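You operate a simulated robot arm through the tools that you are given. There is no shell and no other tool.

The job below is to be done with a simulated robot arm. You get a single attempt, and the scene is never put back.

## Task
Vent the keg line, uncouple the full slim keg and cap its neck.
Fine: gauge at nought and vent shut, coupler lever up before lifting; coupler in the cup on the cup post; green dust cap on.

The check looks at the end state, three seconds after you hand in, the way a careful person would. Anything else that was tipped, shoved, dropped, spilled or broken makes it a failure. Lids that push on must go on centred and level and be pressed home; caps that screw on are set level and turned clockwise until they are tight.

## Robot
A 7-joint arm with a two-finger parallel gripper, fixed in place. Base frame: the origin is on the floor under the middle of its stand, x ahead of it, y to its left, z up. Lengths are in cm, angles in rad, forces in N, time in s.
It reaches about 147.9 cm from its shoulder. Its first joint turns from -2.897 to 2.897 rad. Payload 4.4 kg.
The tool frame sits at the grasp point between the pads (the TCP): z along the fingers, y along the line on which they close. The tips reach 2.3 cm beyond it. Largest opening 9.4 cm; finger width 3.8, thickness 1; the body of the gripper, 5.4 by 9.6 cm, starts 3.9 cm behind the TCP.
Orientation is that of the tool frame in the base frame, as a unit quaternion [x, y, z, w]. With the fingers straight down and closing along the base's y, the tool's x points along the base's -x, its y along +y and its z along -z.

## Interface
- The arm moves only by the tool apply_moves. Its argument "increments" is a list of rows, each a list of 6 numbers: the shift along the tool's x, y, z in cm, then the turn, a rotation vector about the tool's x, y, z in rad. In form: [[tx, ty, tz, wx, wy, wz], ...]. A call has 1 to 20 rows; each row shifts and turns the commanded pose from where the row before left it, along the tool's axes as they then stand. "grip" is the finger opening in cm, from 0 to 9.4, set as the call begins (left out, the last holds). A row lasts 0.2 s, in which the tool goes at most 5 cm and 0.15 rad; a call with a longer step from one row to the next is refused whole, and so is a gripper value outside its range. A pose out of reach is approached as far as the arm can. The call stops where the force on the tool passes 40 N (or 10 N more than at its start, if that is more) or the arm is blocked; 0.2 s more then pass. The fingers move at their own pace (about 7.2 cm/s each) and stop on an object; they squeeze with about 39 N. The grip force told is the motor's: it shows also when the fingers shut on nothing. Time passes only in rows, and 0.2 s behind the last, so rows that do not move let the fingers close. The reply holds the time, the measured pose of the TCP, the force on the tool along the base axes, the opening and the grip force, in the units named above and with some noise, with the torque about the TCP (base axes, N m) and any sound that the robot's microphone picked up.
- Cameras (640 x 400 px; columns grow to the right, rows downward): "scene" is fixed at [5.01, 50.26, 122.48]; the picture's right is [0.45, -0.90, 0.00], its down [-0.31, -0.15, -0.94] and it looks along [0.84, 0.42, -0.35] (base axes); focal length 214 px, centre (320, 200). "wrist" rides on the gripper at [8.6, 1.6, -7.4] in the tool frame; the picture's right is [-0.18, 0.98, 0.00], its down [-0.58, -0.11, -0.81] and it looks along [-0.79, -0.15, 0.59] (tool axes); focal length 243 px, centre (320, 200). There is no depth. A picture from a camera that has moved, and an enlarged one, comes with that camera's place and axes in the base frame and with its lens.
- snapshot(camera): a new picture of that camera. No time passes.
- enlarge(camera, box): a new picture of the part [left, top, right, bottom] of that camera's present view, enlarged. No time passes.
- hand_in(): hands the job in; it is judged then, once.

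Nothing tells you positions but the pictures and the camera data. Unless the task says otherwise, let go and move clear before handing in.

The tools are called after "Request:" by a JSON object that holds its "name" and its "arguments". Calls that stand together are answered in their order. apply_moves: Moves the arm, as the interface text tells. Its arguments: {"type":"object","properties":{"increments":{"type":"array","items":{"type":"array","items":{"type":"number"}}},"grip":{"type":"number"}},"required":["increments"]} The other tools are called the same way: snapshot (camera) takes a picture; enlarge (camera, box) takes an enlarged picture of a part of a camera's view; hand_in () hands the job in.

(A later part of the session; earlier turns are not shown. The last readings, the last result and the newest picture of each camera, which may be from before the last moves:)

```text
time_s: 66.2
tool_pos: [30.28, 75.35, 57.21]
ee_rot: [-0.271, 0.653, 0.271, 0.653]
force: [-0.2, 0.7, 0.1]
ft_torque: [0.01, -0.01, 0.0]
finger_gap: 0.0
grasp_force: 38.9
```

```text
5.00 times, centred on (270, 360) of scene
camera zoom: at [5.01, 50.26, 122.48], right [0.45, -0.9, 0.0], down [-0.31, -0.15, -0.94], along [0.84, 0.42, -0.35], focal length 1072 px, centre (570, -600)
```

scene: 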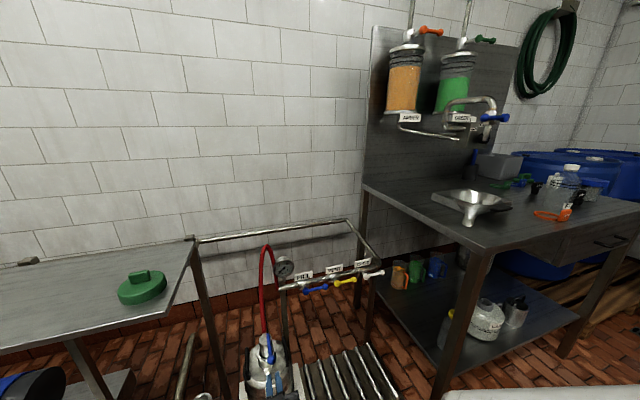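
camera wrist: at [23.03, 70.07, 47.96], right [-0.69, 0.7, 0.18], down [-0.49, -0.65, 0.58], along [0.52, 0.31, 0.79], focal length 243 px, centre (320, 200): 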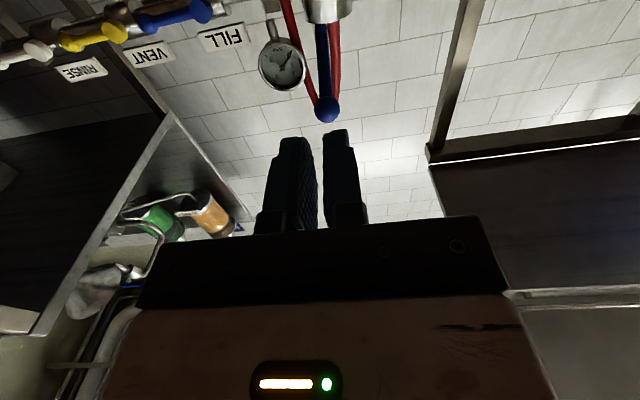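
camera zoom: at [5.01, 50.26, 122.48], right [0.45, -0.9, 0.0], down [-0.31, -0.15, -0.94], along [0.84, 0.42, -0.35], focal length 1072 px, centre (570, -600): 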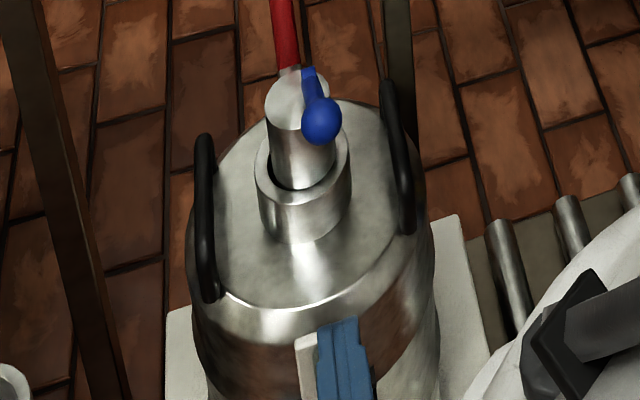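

The lever now rests at its upper stop (about 40° above where it started) and the coupler is fully seated. Before grasping the coupler I need a good look at the cup post and the table around it, so I'll go tool-down and move over there.

Request:
{"name": "apply_moves", "arguments": {"increments": [[0, 0, -2, 0, 0.1428, 0], [0, 0, 0, 0, 0.1428, 0], [0, 0, 0, 0, 0.1428, 0], [0, 0, 0, 0, 0.1428, 0], [0, 0, 0, 0, 0.1428, 0], [0, 0, 0, 0, 0.1428, 0], [0, 0, 0, 0, 0.1428, 0], [0, 0, 0, 0, 0.1428, 0], [0, 0, 0, 0, 0.1428, 0], [0, 0, 0, 0, 0.1428, 0], [0, 0, 0, 0, 0.1428, 0], [2.1, 2.7, -2.5, 0, 0, 0], [2.1, 2.7, -2.5, 0, 0, 0], [2.1, 2.7, -2.5, 0, 0, 0], [2.1, 2.7, -2.5, 0, 0, 0], [2.1, 2.7, -2.5, 0, 0, 0], [2.1, 2.7, -2.5, 0, 0, 0]], "grip": 9.4}}

Request:
{"name": "snapshot", "arguments": {"camera": "wrist"}}

Request:
{"name": "snapshot", "arguments": {"camera": "scene"}}

```text
time_s: 69.8
tool_pos: [8.43, 76.42, 72.17]
ee_rot: [-0.383, 0.924, 0.0, 0.0]
force: [0.3, 0.5, 0.4]
ft_torque: [0.0, -0.02, 0.0]
finger_gap: 9.4
grasp_force: 0.1
```

```text
taken
camera wrist: at [1.34, 71.31, 79.44], right [-0.56, 0.83, 0.0], down [0.49, 0.33, 0.81], along [0.67, 0.45, -0.59], focal length 243 px, centre (320, 200)
```

wrist: 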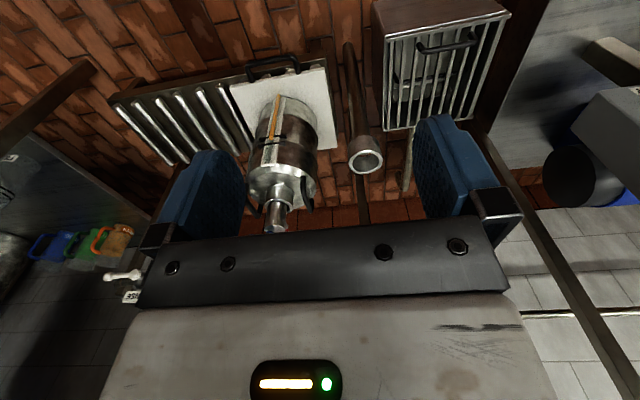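

```text
taken
```

scene: 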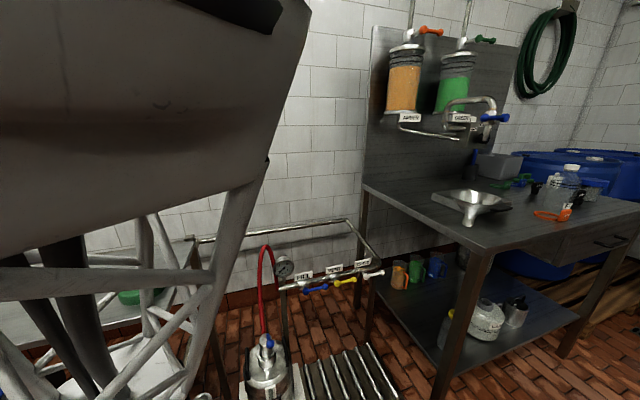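

Request:
{"name": "enlarge", "arguments": {"camera": "wrist", "box": [230, 60, 430, 240]}}

Request:
{"name": "enlarge", "arguments": {"camera": "wrist", "box": [430, 0, 640, 240]}}

```text
2.22 times, centred on (330, 150) of wrist
camera zoom: at [1.34, 71.31, 79.44], right [-0.56, 0.83, 0.0], down [0.49, 0.33, 0.81], along [0.67, 0.45, -0.59], focal length 539 px, centre (298, 311)
```

zoom: 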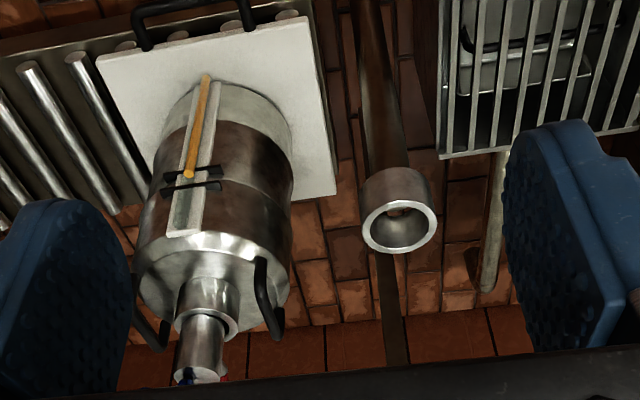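

```text
1.67 times, centred on (535, 120) of wrist
camera zoom: at [1.34, 71.31, 79.44], right [-0.56, 0.83, 0.0], down [0.49, 0.33, 0.81], along [0.67, 0.45, -0.59], focal length 404 px, centre (-38, 333)
```

zoom: 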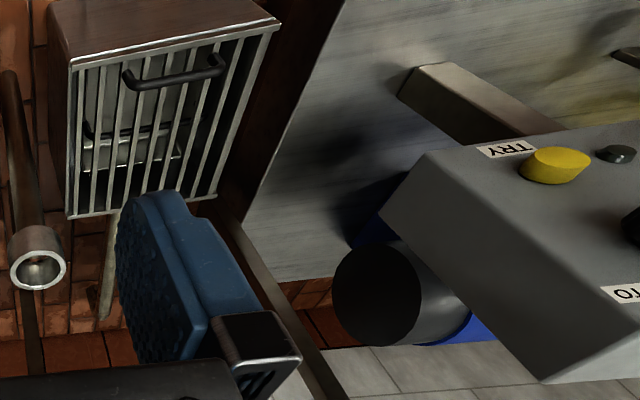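

The cup's rim centre comes out at about (22.75, 95.8, 47.6), with an inner width of about 4.7 cm, standing free on its post. To grip the coupler's sides under the raised lever, I need the tool rolled half a turn and tilted 60°, so I'll turn the wrist here first.

Request:
{"name": "apply_moves", "arguments": {"increments": [[0, 0, 0, 0, 0, -0.1428], [0, 0, 0, 0, 0, -0.1428], [0, 0, 0, 0, 0, -0.1428], [0, 0, 0, 0, 0, -0.1428], [0, 0, 0, 0, 0, -0.1428], [0, 0, 0, 0, 0, -0.1428], [0, 0, 0, 0, 0, -0.1428], [0, 0, 0, 0, 0, -0.1428], [0, 0, 0, 0, 0, -0.1428], [0, 0, 0, 0, 0, -0.1428], [0, 0, 0, 0, 0, -0.1428]]}}

Request:
{"name": "apply_moves", "arguments": {"increments": [[0, 0, 0, 0, 0, -0.1428], [0, 0, 0, 0, 0, -0.1428], [0, 0, 0, 0, 0, -0.1428], [0, 0, 0, 0, 0, -0.1428], [0, 0, 0, 0, 0, -0.1428], [0, 0, 0, 0, 0, -0.1428], [0, 0, 0, 0, 0, -0.1428], [0, 0, 0, 0, 0, -0.1428], [0, 0, 0, 0, 0, -0.1428], [0, 0, 0, 0, 0, -0.1428], [0, 0, 0, 0, 0, -0.1428]]}}

Request:
{"name": "snapshot", "arguments": {"camera": "wrist"}}

Request:
{"name": "snapshot", "arguments": {"camera": "scene"}}

```text
time_s: 72.2
tool_pos: [8.56, 76.53, 72.2]
ee_rot: [0.924, -0.382, 0.001, 0.001]
force: [0.6, 0.2, -0.9]
ft_torque: [0.0, -0.01, 0.03]
finger_gap: 9.43
grasp_force: 0.0
```

```text
time_s: 74.6
tool_pos: [8.46, 76.51, 72.08]
ee_rot: [0.924, 0.382, 0.0, 0.0]
force: [0.1, -0.3, 0.2]
ft_torque: [0.04, 0.02, -0.03]
finger_gap: 9.41
grasp_force: 0.1
```

```text
taken
camera wrist: at [15.87, 81.33, 79.39], right [0.57, -0.82, 0.0], down [-0.49, -0.33, 0.81], along [-0.67, -0.46, -0.59], focal length 243 px, centre (320, 200)
```

wrist: 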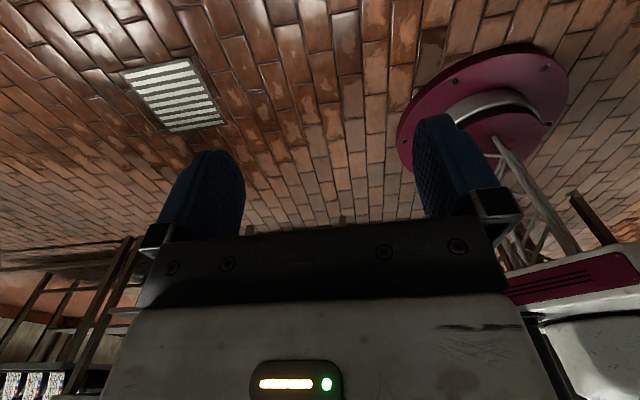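

```text
taken
```

scene: 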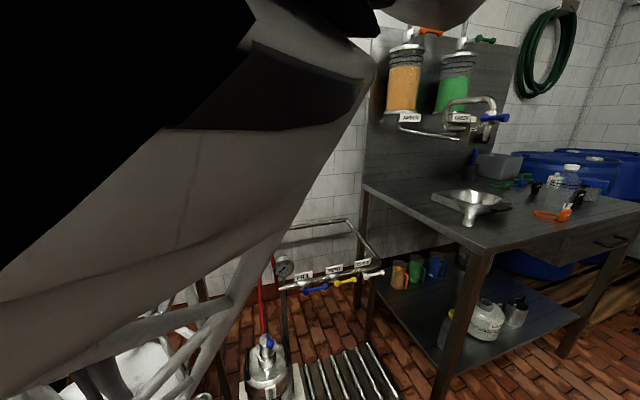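

The roll worked (camera now on the far side). I'll move in front of the keg, staying high, and tilt the tool 63° so it can slide under the raised lever.

Request:
{"name": "apply_moves", "arguments": {"increments": [[3.18, 3.04, 0.8, 0, 0, 0], [3.18, 3.04, 0.8, 0, 0, 0], [3.18, 3.04, 0.8, 0, 0, 0], [3.18, 3.04, 0.8, 0, 0, 0], [3.18, 3.04, 0.8, 0, 0, 0], [0, 0, 0, 0, 0.13745, 0], [0, 0, 0, 0, 0.13745, 0], [0, 0, 0, 0, 0.13745, 0], [0, 0, 0, 0, 0.13745, 0], [0, 0, 0, 0, 0.13745, 0], [0, 0, 0, 0, 0.13745, 0], [0, 0, 0, 0, 0.13745, 0], [0, 0, 0, 0, 0.13745, 0]], "grip": 7.0}}

Request:
{"name": "snapshot", "arguments": {"camera": "wrist"}}

Request:
{"name": "snapshot", "arguments": {"camera": "scene"}}

```text
time_s: 77.4
tool_pos: [30.5, 76.96, 68.09]
ee_rot: [0.787, 0.325, 0.484, -0.201]
force: [0.2, 0.0, 0.3]
ft_torque: [-0.03, 0.02, 0.02]
finger_gap: 7.02
grasp_force: 0.2
```

```text
taken
camera wrist: at [29.85, 73.8, 79.09], right [0.64, -0.75, -0.17], down [-0.77, -0.62, -0.15], along [0.01, 0.23, -0.97], focal length 243 px, centre (320, 200)
```

wrist: 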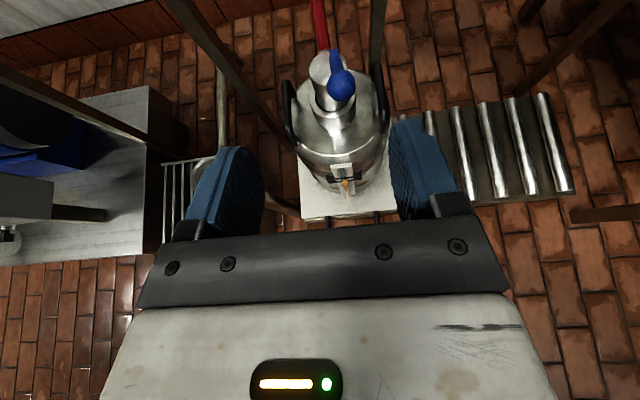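

```text
taken
```

scene: 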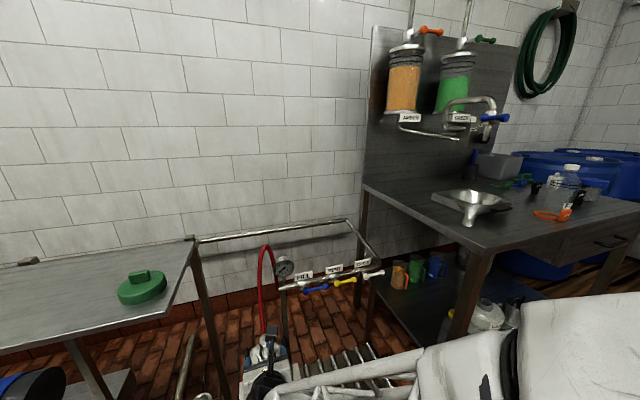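

This gives a clear upright view down onto the coupler. I'll enlarge it and the scene view to measure the alignment.

Request:
{"name": "enlarge", "arguments": {"camera": "wrist", "box": [250, 20, 430, 220]}}

Request:
{"name": "enlarge", "arguments": {"camera": "scene", "box": [220, 310, 320, 400]}}

```text
2.00 times, centred on (340, 120) of wrist
camera zoom: at [29.85, 73.8, 79.09], right [0.64, -0.75, -0.17], down [-0.77, -0.62, -0.15], along [0.01, 0.23, -0.97], focal length 485 px, centre (280, 360)
```

zoom: 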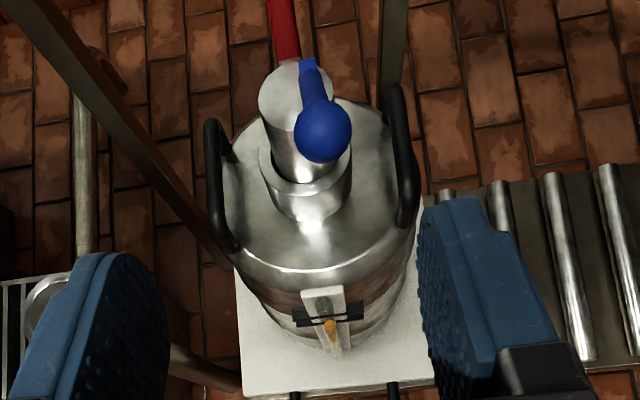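

```text
4.44 times, centred on (270, 355) of scene
camera zoom: at [5.01, 50.26, 122.48], right [0.45, -0.9, 0.0], down [-0.31, -0.15, -0.94], along [0.84, 0.42, -0.35], focal length 953 px, centre (542, -489)
```

zoom: 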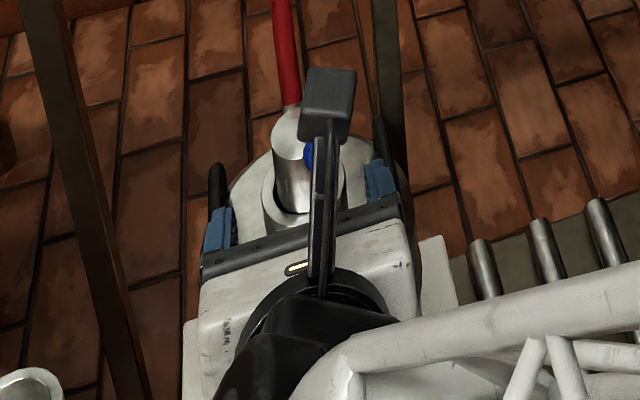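

The geometry agrees: ball near n = 85.5, z = 61.2, and the coupler axis centred between the fingers. I'll drop to a standoff on the tool axis, then slide in partway and check the clearance under the lever.

Request:
{"name": "apply_moves", "arguments": {"increments": [[-3.42, 0, 3.34, 0, 0, 0], [-3.42, 0, 3.34, 0, 0, 0], [0, 0, 2.5, 0, 0, 0], [0, 0, 2.5, 0, 0, 0]]}}

Request:
{"name": "snapshot", "arguments": {"camera": "wrist"}}

Request:
{"name": "enlarge", "arguments": {"camera": "scene", "box": [220, 310, 320, 400]}}

```text
time_s: 78.4
tool_pos: [35.64, 82.26, 56.89]
ee_rot: [0.787, 0.326, 0.484, -0.201]
force: [-0.2, 0.3, 0.5]
ft_torque: [-0.01, 0.02, -0.02]
finger_gap: 7.01
grasp_force: 0.0
```

```text
taken
camera wrist: at [35.0, 79.04, 67.82], right [0.64, -0.75, -0.16], down [-0.77, -0.62, -0.15], along [0.01, 0.22, -0.97], focal length 243 px, centre (320, 200)
```

wrist: 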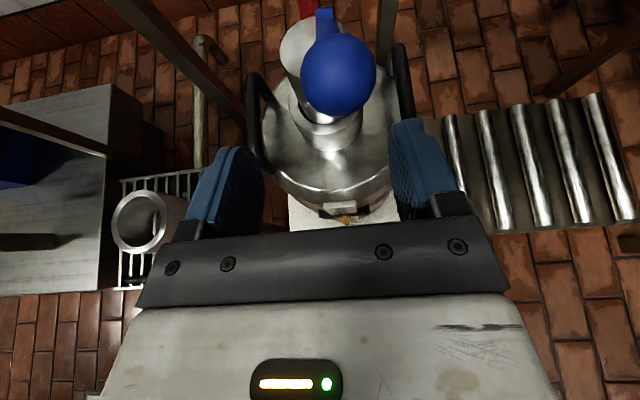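

```text
4.44 times, centred on (270, 355) of scene
camera zoom: at [5.01, 50.26, 122.48], right [0.45, -0.9, 0.0], down [-0.31, -0.15, -0.94], along [0.84, 0.42, -0.35], focal length 953 px, centre (542, -489)
```

zoom: 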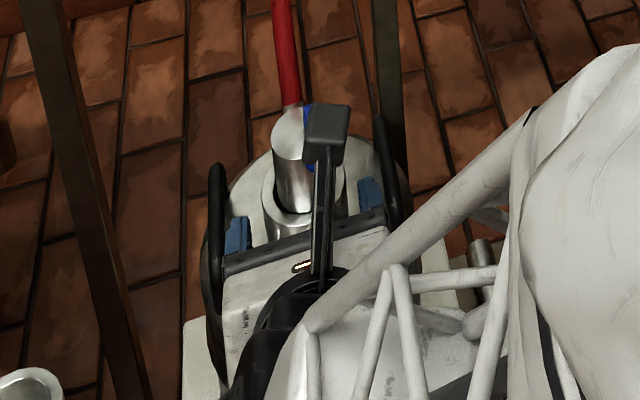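

The clearances look fine, but the lever ball will come close to the camera stalk, so I'll stop about 1.5 cm short of full depth. Sliding in further now, in small steps.

Request:
{"name": "apply_moves", "arguments": {"increments": [[-0.07, 0, 2.0, 0, 0, 0], [-0.07, 0, 2.0, 0, 0, 0]]}}

Request:
{"name": "snapshot", "arguments": {"camera": "wrist"}}

Request:
{"name": "enlarge", "arguments": {"camera": "scene", "box": [220, 310, 320, 400]}}

```text
time_s: 79.0
tool_pos: [38.1, 84.64, 54.89]
ee_rot: [0.788, 0.326, 0.483, -0.2]
force: [-0.4, 0.0, 0.1]
ft_torque: [0.02, -0.01, -0.01]
finger_gap: 7.02
grasp_force: 0.1
```

```text
taken
camera wrist: at [37.44, 81.41, 65.85], right [0.64, -0.75, -0.16], down [-0.77, -0.62, -0.15], along [0.01, 0.22, -0.97], focal length 243 px, centre (320, 200)
```

wrist: 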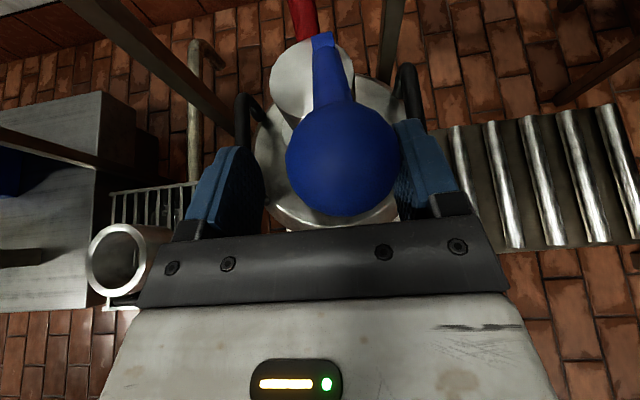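

```text
4.44 times, centred on (270, 355) of scene
camera zoom: at [5.01, 50.26, 122.48], right [0.45, -0.9, 0.0], down [-0.31, -0.15, -0.94], along [0.84, 0.42, -0.35], focal length 953 px, centre (542, -489)
```

zoom: 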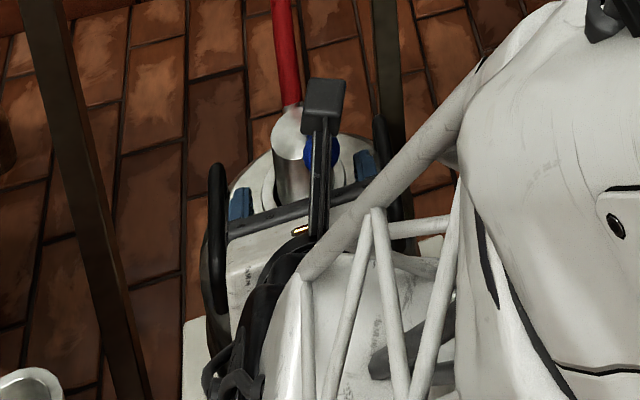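

Request:
{"name": "apply_moves", "arguments": {"increments": [[0, 0, 1.2, 0, 0, 0], [0, 0, 1.2, 0, 0, 0], [0, 0, 1.1, 0, 0, 0], [0, 0, 0, 0, 0, 0]]}}

Request:
{"name": "snapshot", "arguments": {"camera": "wrist"}}

Request:
{"name": "enlarge", "arguments": {"camera": "scene", "box": [220, 310, 320, 400]}}

```text
time_s: 80.0
tool_pos: [40.27, 86.73, 53.18]
ee_rot: [0.788, 0.325, 0.483, -0.199]
force: [-0.5, -0.3, 0.2]
ft_torque: [-0.02, -0.01, 0.0]
finger_gap: 7.01
grasp_force: 0.2
```

```text
taken
camera wrist: at [39.68, 83.64, 64.2], right [0.64, -0.75, -0.16], down [-0.77, -0.62, -0.15], along [0.01, 0.22, -0.97], focal length 243 px, centre (320, 200)
```

wrist: 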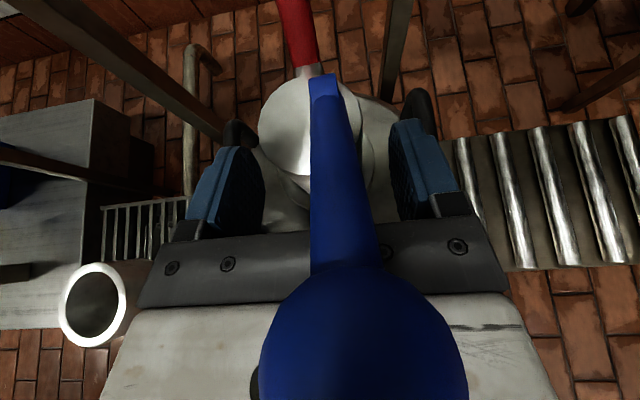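

```text
4.44 times, centred on (270, 355) of scene
camera zoom: at [5.01, 50.26, 122.48], right [0.45, -0.9, 0.0], down [-0.31, -0.15, -0.94], along [0.84, 0.42, -0.35], focal length 953 px, centre (542, -489)
```

zoom: 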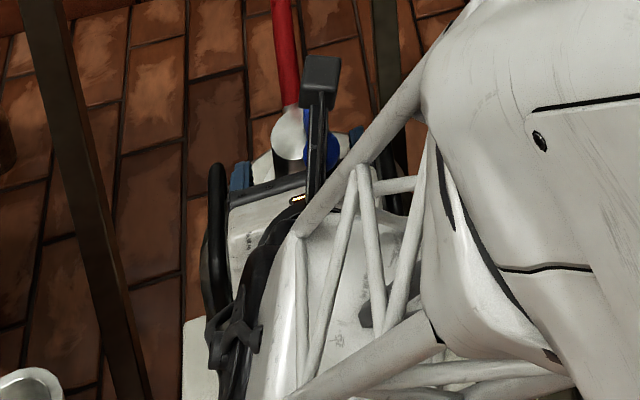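

The coupler body is centred between the fingers, with the lever clear above the hand. I'll close on the body.

Request:
{"name": "apply_moves", "arguments": {"increments": [[0, 0, 0, 0, 0, 0], [0, 0, 0, 0, 0, 0], [0, 0, 0, 0, 0, 0], [0, 0, 0, 0, 0, 0], [0, 0, 0, 0, 0, 0]], "grip": 3.0}}

Request:
{"name": "snapshot", "arguments": {"camera": "wrist"}}

```text
time_s: 81.2
tool_pos: [40.36, 86.84, 53.09]
ee_rot: [0.788, 0.325, 0.484, -0.2]
force: [-0.6, 1.3, -0.2]
ft_torque: [0.08, 0.11, -0.01]
finger_gap: 4.13
grasp_force: 38.9
```

```text
taken
camera wrist: at [39.66, 83.63, 64.19], right [0.64, -0.75, -0.16], down [-0.77, -0.62, -0.15], along [0.01, 0.22, -0.97], focal length 243 px, centre (320, 200)
```

wrist: 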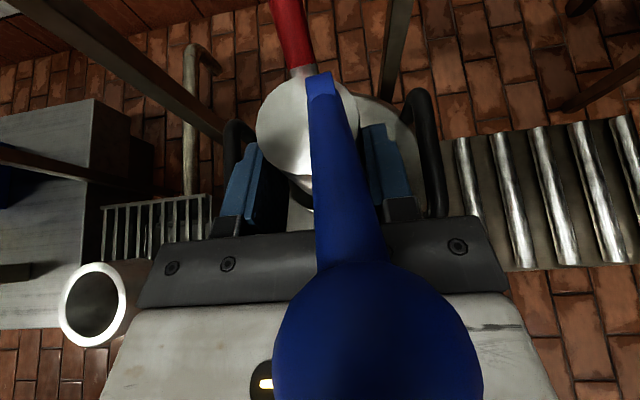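

I have it gripped (4.1 cm). Lifting straight up, gently at first.

Request:
{"name": "apply_moves", "arguments": {"increments": [[0.891, 0, -0.454, 0, 0, 0], [0.891, 0, -0.454, 0, 0, 0]]}}

Request:
{"name": "apply_moves", "arguments": {"increments": [[0.891, 0, -0.454, 0, 0, 0], [0.891, 0, -0.454, 0, 0, 0], [0.891, 0, -0.454, 0, 0, 0], [0.891, 0, -0.454, 0, 0, 0], [0.891, 0, -0.454, 0, 0, 0], [0.891, 0, -0.454, 0, 0, 0], [0.891, 0, -0.454, 0, 0, 0], [0.891, 0, -0.454, 0, 0, 0]]}}

Request:
{"name": "snapshot", "arguments": {"camera": "wrist"}}

Request:
{"name": "enlarge", "arguments": {"camera": "scene", "box": [200, 280, 320, 400]}}

```text
time_s: 81.8
tool_pos: [40.26, 86.86, 55.15]
ee_rot: [0.788, 0.325, 0.483, -0.2]
force: [8.3, 6.5, -6.1]
ft_torque: [0.3, -0.39, 0.01]
finger_gap: 4.12
grasp_force: 38.5
```

```text
time_s: 83.6
tool_pos: [40.36, 86.83, 63.11]
ee_rot: [0.788, 0.326, 0.483, -0.199]
force: [-0.3, 0.1, -4.8]
ft_torque: [-0.04, 0.03, 0.0]
finger_gap: 4.11
grasp_force: 38.6
```

```text
taken
camera wrist: at [39.71, 83.59, 74.07], right [0.63, -0.76, -0.16], down [-0.77, -0.62, -0.15], along [0.01, 0.22, -0.97], focal length 243 px, centre (320, 200)
```

wrist: 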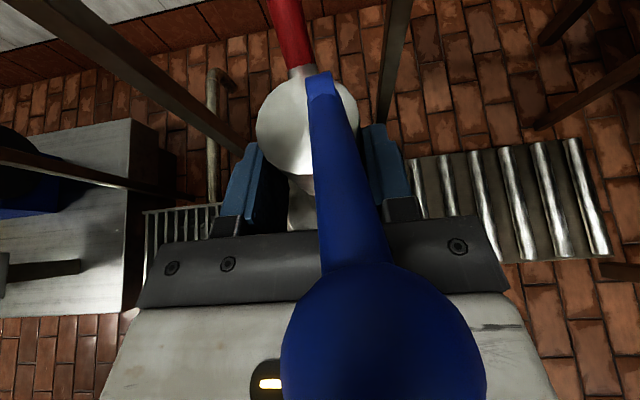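

```text
3.33 times, centred on (260, 340) of scene
camera zoom: at [5.01, 50.26, 122.48], right [0.45, -0.9, 0.0], down [-0.31, -0.15, -0.94], along [0.84, 0.42, -0.35], focal length 715 px, centre (520, -267)
```

zoom: 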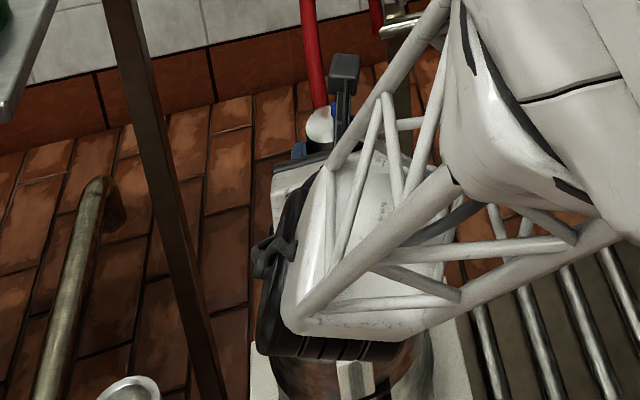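

The coupler is out cleanly with its lever up (weight about 4.5 N). I'll carry it across towards the cup at this height.

Request:
{"name": "apply_moves", "arguments": {"increments": [[-0.617, -3.133, -1.208, 0, 0, 0], [-0.617, -3.133, -1.208, 0, 0, 0], [-0.617, -3.133, -1.208, 0, 0, 0], [-0.617, -3.133, -1.208, 0, 0, 0]]}}

Request:
{"name": "snapshot", "arguments": {"camera": "wrist"}}

Request:
{"name": "snapshot", "arguments": {"camera": "scene"}}

```text
time_s: 84.6
tool_pos: [27.73, 91.79, 63.06]
ee_rot: [0.788, 0.326, 0.483, -0.2]
force: [0.5, -0.1, -4.2]
ft_torque: [-0.03, 0.06, -0.04]
finger_gap: 4.1
grasp_force: 38.9
```

```text
taken
camera wrist: at [27.08, 88.67, 73.88], right [0.63, -0.76, -0.16], down [-0.77, -0.62, -0.15], along [0.01, 0.22, -0.97], focal length 243 px, centre (320, 200)
```

wrist: 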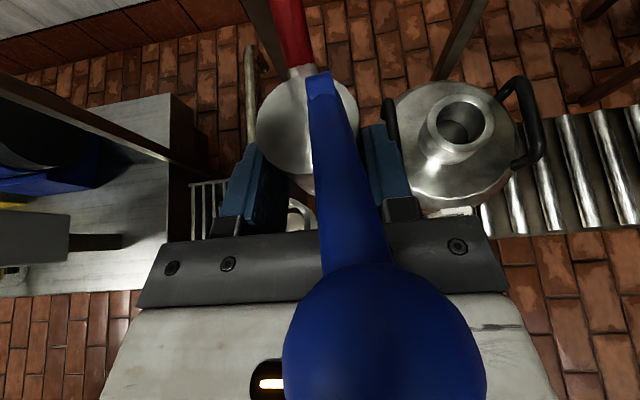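

```text
taken
```

scene: 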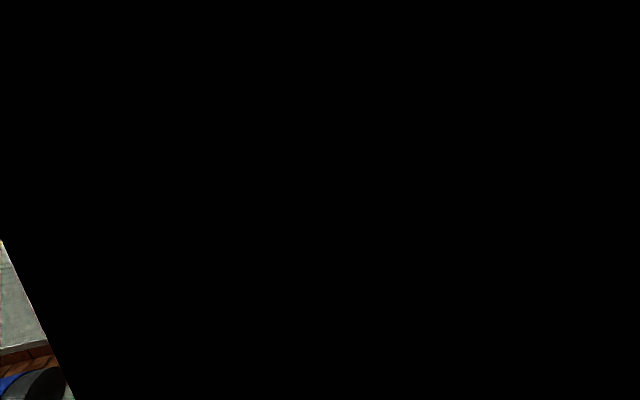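

Request:
{"name": "enlarge", "arguments": {"camera": "wrist", "box": [230, 150, 350, 240]}}

```text
4.44 times, centred on (290, 195) of wrist
camera zoom: at [27.08, 88.67, 73.88], right [0.63, -0.76, -0.16], down [-0.77, -0.62, -0.15], along [0.01, 0.22, -0.97], focal length 1078 px, centre (453, 222)
```

zoom: 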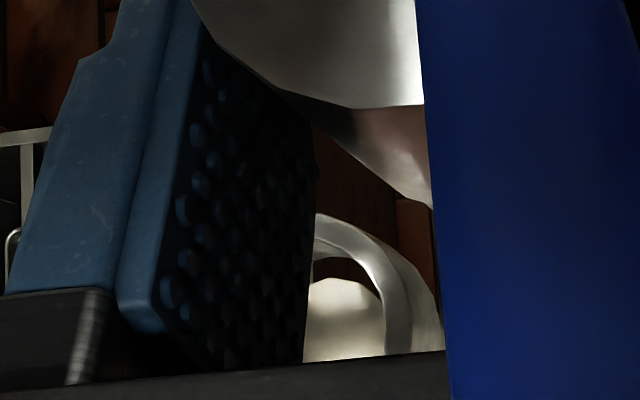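

The coupler is held upright. I'll finish moving over the cup, lower to just above its rim and take another look.

Request:
{"name": "apply_moves", "arguments": {"increments": [[-0.615, -3.2, -1.205, 0, 0, 0], [-0.615, -3.2, -1.205, 0, 0, 0], [0, 0, 0, 0, 0, 0], [-0.891, 0, 0.454, 0, 0, 0], [-0.891, 0, 0.454, 0, 0, 0], [-0.891, 0, 0.454, 0, 0, 0]]}}

Request:
{"name": "snapshot", "arguments": {"camera": "wrist"}}

Request:
{"name": "enlarge", "arguments": {"camera": "wrist", "box": [230, 60, 400, 240]}}

Request:
{"name": "snapshot", "arguments": {"camera": "scene"}}

```text
time_s: 86.0
tool_pos: [21.17, 94.47, 60.25]
ee_rot: [0.787, 0.325, 0.484, -0.2]
force: [0.3, -0.2, -4.0]
ft_torque: [-0.07, 0.09, 0.0]
finger_gap: 4.11
grasp_force: 38.8
```

```text
taken
camera wrist: at [20.55, 91.28, 71.17], right [0.64, -0.75, -0.16], down [-0.77, -0.62, -0.15], along [0.01, 0.22, -0.97], focal length 243 px, centre (320, 200)
```

wrist: 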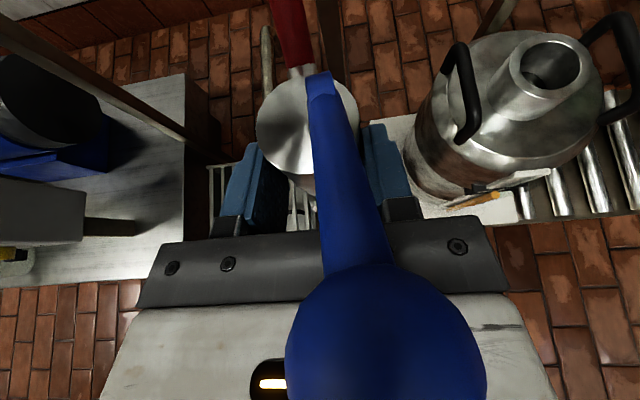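

```text
2.22 times, centred on (315, 150) of wrist
camera zoom: at [20.55, 91.28, 71.17], right [0.64, -0.75, -0.16], down [-0.77, -0.62, -0.15], along [0.01, 0.22, -0.97], focal length 539 px, centre (331, 311)
```

zoom: 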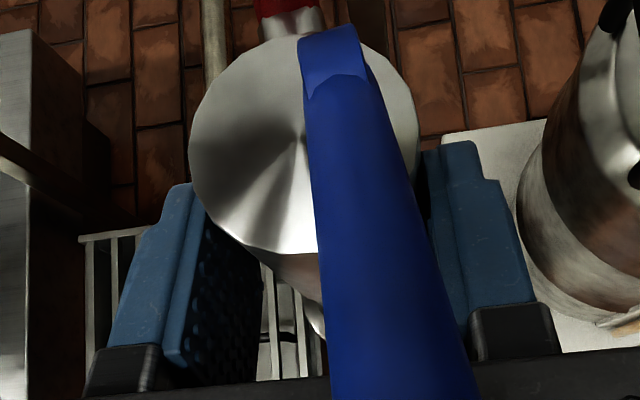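

```text
taken
```

scene: 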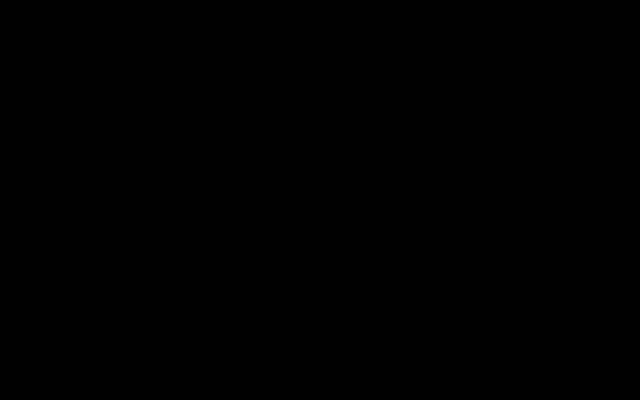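

Request:
{"name": "enlarge", "arguments": {"camera": "wrist", "box": [285, 165, 345, 215]}}

```text
8.00 times, centred on (315, 190) of wrist
camera zoom: at [20.55, 91.28, 71.17], right [0.64, -0.75, -0.16], down [-0.77, -0.62, -0.15], along [0.01, 0.22, -0.97], focal length 1941 px, centre (360, 280)
```

zoom: 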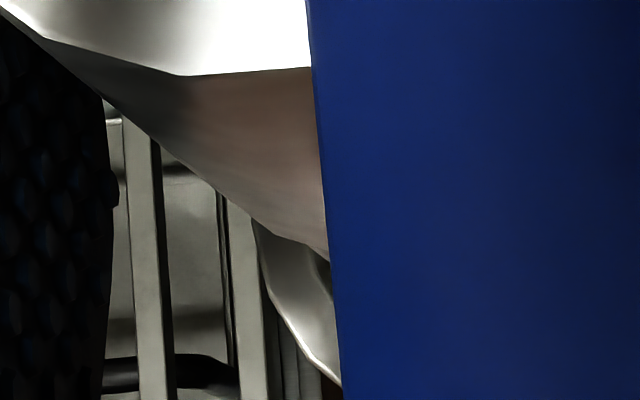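

The coupler and the cup line up to within about 2 mm. I'll make a tiny correction, lower to just above the rim, then go down in small force-checked steps.

Request:
{"name": "apply_moves", "arguments": {"increments": [[0.068, 0.03, 0.134, 0, 0, 0], [-0.891, 0, 0.454, 0, 0, 0], [-0.891, 0, 0.454, 0, 0, 0], [-0.891, 0, 0.454, 0, 0, 0], [-0.891, 0, 0.454, 0, 0, 0], [0, 0, 0, 0, 0, 0]]}}

Request:
{"name": "apply_moves", "arguments": {"increments": [[-0.446, 0, 0.227, 0, 0, 0], [-0.446, 0, 0.227, 0, 0, 0], [0, 0, 0, 0, 0, 0]]}}

Request:
{"name": "snapshot", "arguments": {"camera": "wrist"}}

Request:
{"name": "enlarge", "arguments": {"camera": "wrist", "box": [285, 165, 345, 215]}}

```text
time_s: 87.4
tool_pos: [21.35, 94.5, 56.16]
ee_rot: [0.788, 0.325, 0.483, -0.199]
force: [-0.3, 1.1, -5.3]
ft_torque: [-0.04, 0.08, 0.0]
finger_gap: 4.1
grasp_force: 38.6
```

```text
time_s: 88.2
tool_pos: [21.44, 94.56, 55.2]
ee_rot: [0.787, 0.326, 0.484, -0.2]
force: [0.6, -0.3, -4.2]
ft_torque: [-0.02, 0.02, -0.01]
finger_gap: 4.09
grasp_force: 39.1
```

```text
taken
camera wrist: at [20.78, 91.34, 66.17], right [0.64, -0.75, -0.16], down [-0.77, -0.62, -0.15], along [0.01, 0.22, -0.97], focal length 243 px, centre (320, 200)
```

wrist: 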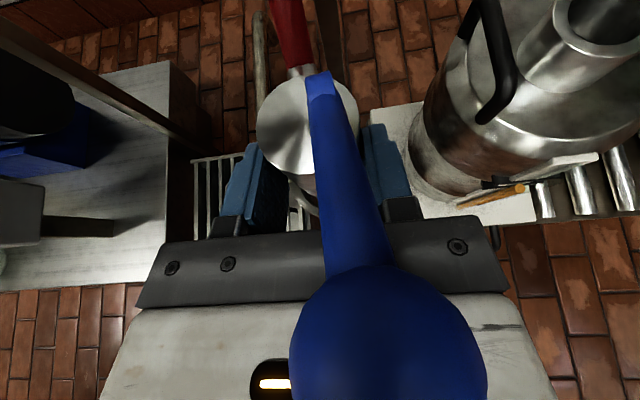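

```text
8.00 times, centred on (315, 190) of wrist
camera zoom: at [20.78, 91.34, 66.17], right [0.64, -0.75, -0.16], down [-0.77, -0.62, -0.15], along [0.01, 0.22, -0.97], focal length 1941 px, centre (360, 280)
```

zoom: 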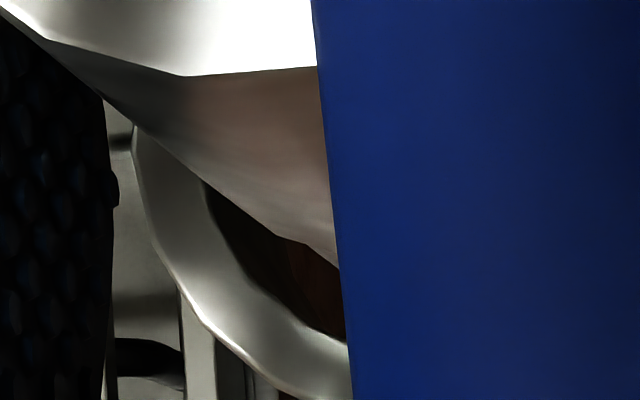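

The coupler's bottom edge is now at rim level and sits inside the inner edge of the cup. I'll keep lowering in small steps.

Request:
{"name": "apply_moves", "arguments": {"increments": [[-0.356, 0, 0.182, 0, 0, 0], [-0.356, 0, 0.182, 0, 0, 0], [0, 0, 0, 0, 0, 0]]}}

Request:
{"name": "apply_moves", "arguments": {"increments": [[-0.356, 0, 0.182, 0, 0, 0], [-0.356, 0, 0.182, 0, 0, 0], [0, 0, 0, 0, 0, 0]]}}

Request:
{"name": "enlarge", "arguments": {"camera": "wrist", "box": [285, 165, 345, 215]}}

```text
time_s: 89.0
tool_pos: [21.48, 94.6, 54.28]
ee_rot: [0.788, 0.326, 0.482, -0.199]
force: [0.5, 0.0, -4.7]
ft_torque: [-0.06, 0.06, 0.01]
finger_gap: 4.11
grasp_force: 39.2
```

```text
time_s: 89.8
tool_pos: [21.47, 94.44, 53.55]
ee_rot: [0.788, 0.326, 0.482, -0.2]
force: [-0.3, -1.0, -5.0]
ft_torque: [-0.04, 0.06, 0.04]
finger_gap: 4.1
grasp_force: 39.7
```

```text
8.00 times, centred on (315, 190) of wrist
camera zoom: at [20.82, 91.37, 64.48], right [0.64, -0.75, -0.16], down [-0.77, -0.62, -0.15], along [0.01, 0.22, -0.97], focal length 1941 px, centre (360, 280)
```

zoom: 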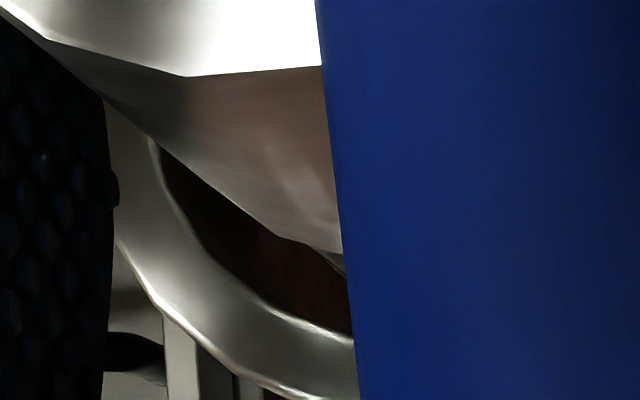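

No contact force, so it's going in. Continuing down.

Request:
{"name": "apply_moves", "arguments": {"increments": [[-0.446, 0, 0.227, 0, 0, 0], [-0.446, 0, 0.227, 0, 0, 0], [0, 0, 0, 0, 0, 0]]}}

Request:
{"name": "apply_moves", "arguments": {"increments": [[-0.446, 0, 0.227, 0, 0, 0], [-0.446, 0, 0.227, 0, 0, 0], [0, 0, 0, 0, 0, 0]]}}

Request:
{"name": "enlarge", "arguments": {"camera": "wrist", "box": [285, 165, 345, 215]}}

Request:
{"name": "snapshot", "arguments": {"camera": "wrist"}}

```text
time_s: 90.6
tool_pos: [21.47, 94.55, 52.44]
ee_rot: [0.788, 0.325, 0.483, -0.199]
force: [-0.3, 0.8, -4.7]
ft_torque: [-0.02, 0.06, 0.02]
finger_gap: 4.11
grasp_force: 39.3
```

```text
time_s: 91.4
tool_pos: [21.42, 94.51, 51.5]
ee_rot: [0.788, 0.326, 0.483, -0.2]
force: [0.9, 0.6, -3.9]
ft_torque: [-0.07, 0.09, -0.02]
finger_gap: 4.1
grasp_force: 39.4
```

```text
8.00 times, centred on (315, 190) of wrist
camera zoom: at [20.75, 91.32, 62.48], right [0.64, -0.75, -0.16], down [-0.77, -0.62, -0.15], along [0.01, 0.22, -0.97], focal length 1941 px, centre (360, 280)
```

zoom: 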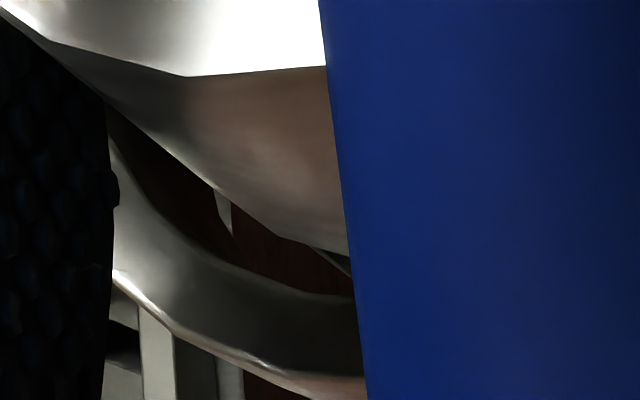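

```text
taken
camera wrist: at [20.75, 91.32, 62.48], right [0.64, -0.75, -0.16], down [-0.77, -0.62, -0.15], along [0.01, 0.22, -0.97], focal length 243 px, centre (320, 200)
```

wrist: 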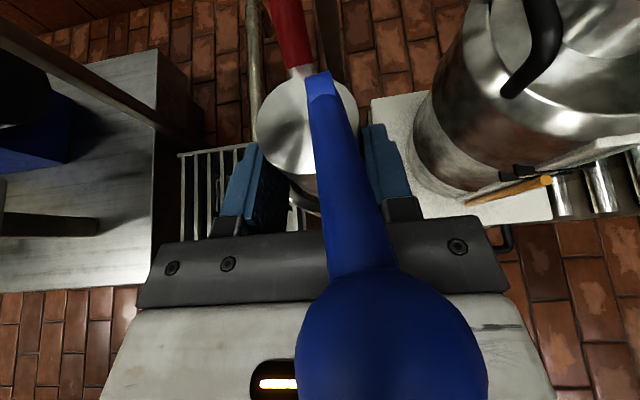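

Request:
{"name": "apply_moves", "arguments": {"increments": [[-0.267, 0, 0.136, 0, 0, 0], [-0.267, 0, 0.136, 0, 0, 0], [0, 0, 0, 0, 0, 0]]}}

Request:
{"name": "enlarge", "arguments": {"camera": "wrist", "box": [265, 145, 365, 235]}}

```text
time_s: 92.2
tool_pos: [21.39, 94.79, 51.17]
ee_rot: [0.787, 0.325, 0.485, -0.202]
force: [5.1, -1.8, 30.4]
ft_torque: [0.39, -0.6, -0.37]
finger_gap: 4.08
grasp_force: 38.9
```

```text
4.44 times, centred on (315, 190) of wrist
camera zoom: at [20.7, 91.46, 62.13], right [0.64, -0.75, -0.17], down [-0.77, -0.62, -0.16], along [0.02, 0.23, -0.97], focal length 1078 px, centre (342, 244)
```

zoom: 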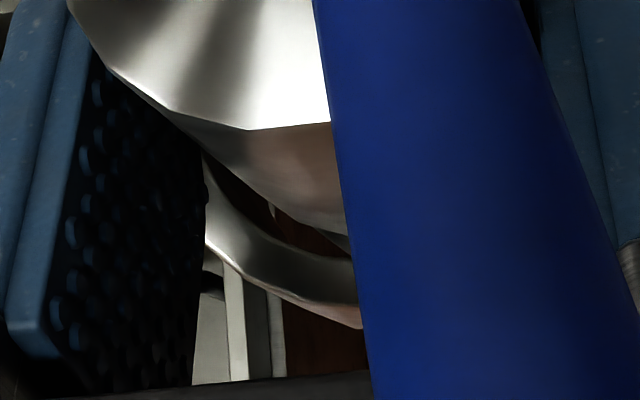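

The upward force of 30 N acts along the coupler's axis, so it's standing on the cup's floor. I'll ease off slightly and release.

Request:
{"name": "apply_moves", "arguments": {"increments": [[0.267, 0, -0.136, 0, 0, 0], [0, 0, 0, 0, 0, 0]]}}

Request:
{"name": "apply_moves", "arguments": {"increments": [[0, 0, 0, 0, 0, 0], [0, 0, 0, 0, 0, 0], [0, 0, 0, 0, 0, 0]], "grip": 6.0}}

Request:
{"name": "snapshot", "arguments": {"camera": "wrist"}}

```text
time_s: 92.8
tool_pos: [21.26, 94.48, 51.13]
ee_rot: [0.788, 0.327, 0.482, -0.2]
force: [-1.5, 3.4, 8.3]
ft_torque: [0.57, 0.01, 0.16]
finger_gap: 4.09
grasp_force: 39.3
```

```text
time_s: 93.6
tool_pos: [21.37, 94.49, 51.16]
ee_rot: [0.788, 0.325, 0.483, -0.199]
force: [-1.2, 0.0, 0.2]
ft_torque: [0.02, 0.01, 0.03]
finger_gap: 6.02
grasp_force: 0.0
```

```text
taken
camera wrist: at [20.69, 91.33, 62.18], right [0.64, -0.75, -0.16], down [-0.77, -0.62, -0.15], along [0.01, 0.22, -0.97], focal length 243 px, centre (320, 200)
```

wrist: 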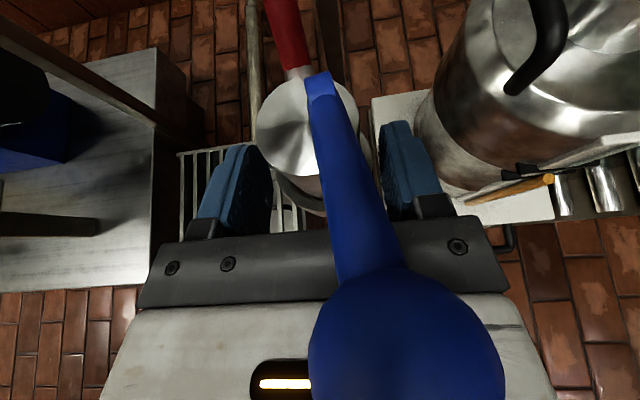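

Request:
{"name": "enlarge", "arguments": {"camera": "wrist", "box": [240, 70, 400, 235]}}

```text
2.42 times, centred on (320, 152) of wrist
camera zoom: at [20.69, 91.33, 62.18], right [0.64, -0.75, -0.16], down [-0.77, -0.62, -0.15], along [0.01, 0.22, -0.97], focal length 588 px, centre (320, 315)
```

zoom: 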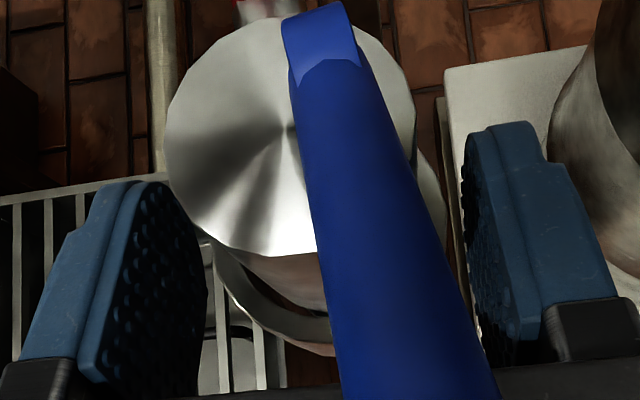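

The coupler stands in the cup with its lever up. I'll slide back out along the tool axis, the same way I came in.

Request:
{"name": "apply_moves", "arguments": {"increments": [[0, 0, -1.5, 0, 0, 0], [0, 0, -2, 0, 0, 0], [0, 0, -2, 0, 0, 0], [0, 0, -2.5, 0, 0, 0], [0, 0, -3, 0, 0, 0]]}}

Request:
{"name": "snapshot", "arguments": {"camera": "wrist"}}

Request:
{"name": "enlarge", "arguments": {"camera": "wrist", "box": [240, 0, 420, 200]}}

```text
time_s: 95.0
tool_pos: [19.64, 85.57, 53.77]
ee_rot: [0.8, 0.309, 0.484, -0.174]
force: [0.2, 0.8, -0.5]
ft_torque: [0.01, 0.0, 0.0]
finger_gap: 6.01
grasp_force: 0.1
stopped in row 5: the arm was blocked; the commanded pose is now the measured one
```

```text
taken
camera wrist: at [18.8, 82.65, 64.8], right [0.59, -0.8, -0.14], down [-0.81, -0.57, -0.13], along [0.03, 0.19, -0.98], focal length 243 px, centre (320, 200)
```

wrist: 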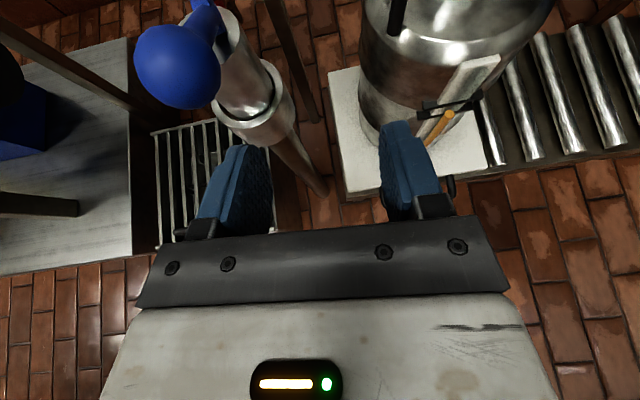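

```text
2.00 times, centred on (330, 100) of wrist
camera zoom: at [18.8, 82.65, 64.8], right [0.59, -0.8, -0.14], down [-0.81, -0.57, -0.13], along [0.03, 0.19, -0.98], focal length 485 px, centre (300, 400)
```

zoom: 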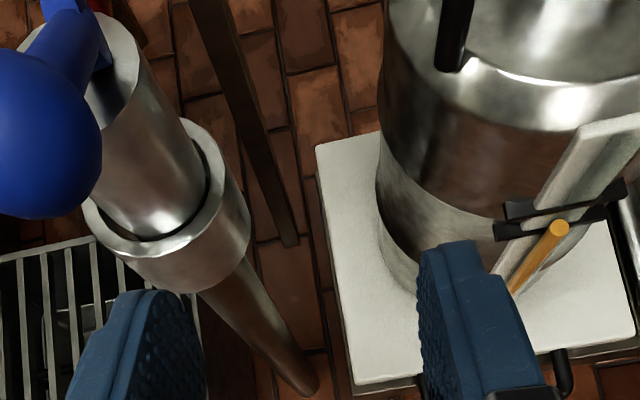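

The coupler is standing well inside the cup. But the retreat was blocked by something up the arm, so I'll look before moving further.

Request:
{"name": "snapshot", "arguments": {"camera": "scene"}}

Request:
{"name": "enlarge", "arguments": {"camera": "wrist", "box": [0, 0, 160, 240]}}

```text
taken
```

scene: 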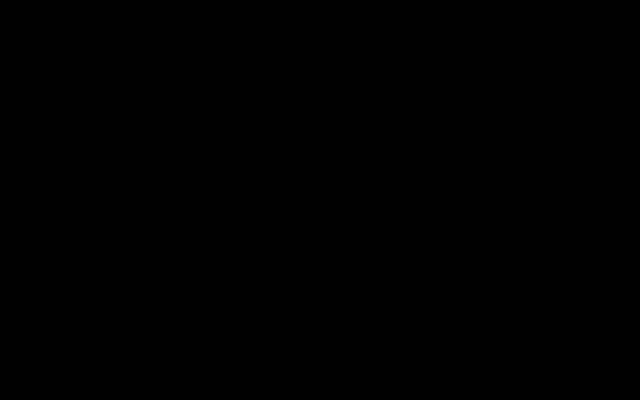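

```text
1.67 times, centred on (80, 120) of wrist
camera zoom: at [18.8, 82.65, 64.8], right [0.59, -0.8, -0.14], down [-0.81, -0.57, -0.13], along [0.03, 0.19, -0.98], focal length 404 px, centre (720, 333)
```

zoom: 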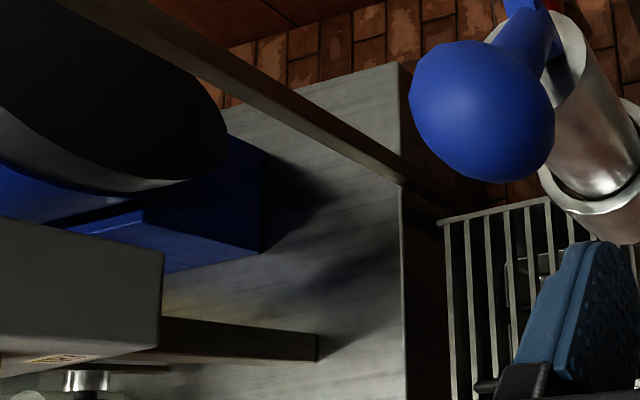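

The wrist probably reached a joint limit at this tilt so close to the base. I'll sidestep to the right, away from the lever ball, then tilt the tool down while rising.

Request:
{"name": "apply_moves", "arguments": {"increments": [[0, 1.5, 0.4, 0, 0, 0], [0, 1.5, 0.4, 0, 0, 0], [0, 1.5, 0.4, 0, 0, 0], [0, 1.5, 0.4, 0, 0, 0]]}}

Request:
{"name": "snapshot", "arguments": {"camera": "wrist"}}

```text
time_s: 96.0
tool_pos: [24.25, 82.06, 53.21]
ee_rot: [0.8, 0.31, 0.483, -0.174]
force: [0.2, 0.3, -0.4]
ft_torque: [-0.03, -0.02, -0.03]
finger_gap: 6.03
grasp_force: 0.1
```

```text
taken
camera wrist: at [23.48, 79.19, 64.22], right [0.59, -0.79, -0.14], down [-0.81, -0.58, -0.13], along [0.02, 0.19, -0.98], focal length 243 px, centre (320, 200)
```

wrist: 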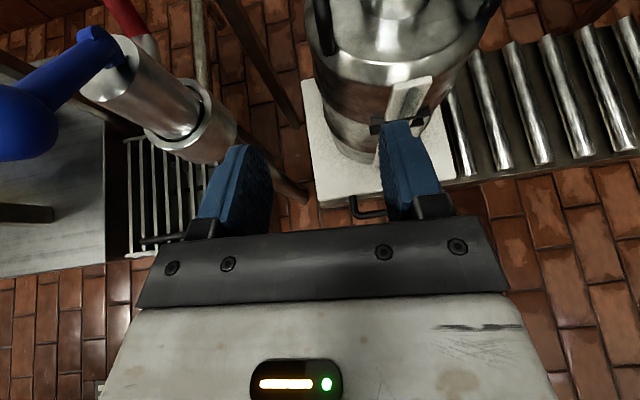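

Request:
{"name": "apply_moves", "arguments": {"increments": [[1.34, 0, -0.68, 0, -0.1375, 0], [1.23, 0, -0.86, 0, -0.1375, 0], [1.1, 0, -1.02, 0, -0.1375, 0], [0.95, 0, -1.16, 0, -0.1375, 0], [0.78, 0, -1.28, 0, -0.1375, 0], [0.6, 0, -1.37, 0, -0.1375, 0], [0.41, 0, -1.44, 0, -0.1375, 0], [0.2, 0, -1.49, 0, -0.1375, 0]]}}

Request:
{"name": "snapshot", "arguments": {"camera": "scene"}}

Request:
{"name": "snapshot", "arguments": {"camera": "wrist"}}

```text
time_s: 97.8
tool_pos: [24.3, 82.16, 65.09]
ee_rot: [0.934, 0.357, -0.007, 0.014]
force: [-0.2, -0.3, 0.0]
ft_torque: [0.01, 0.02, 0.01]
finger_gap: 6.02
grasp_force: 0.0
```

```text
taken
```

scene: 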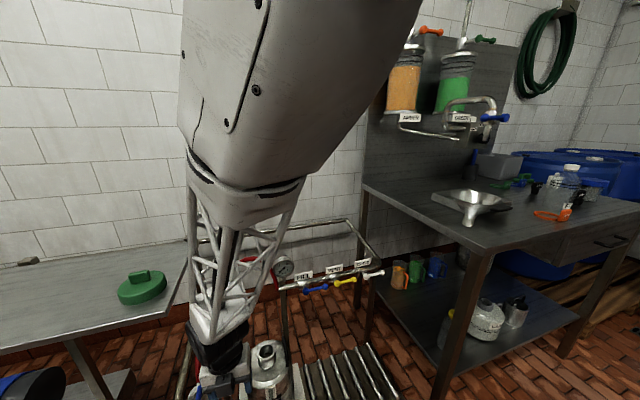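

```text
taken
camera wrist: at [31.96, 86.89, 72.3], right [0.52, -0.86, 0.03], down [-0.5, -0.28, 0.82], along [-0.69, -0.44, -0.58], focal length 243 px, centre (320, 200)
```

wrist: 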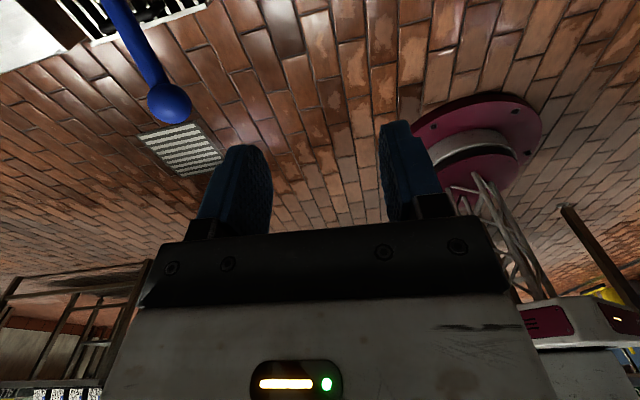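

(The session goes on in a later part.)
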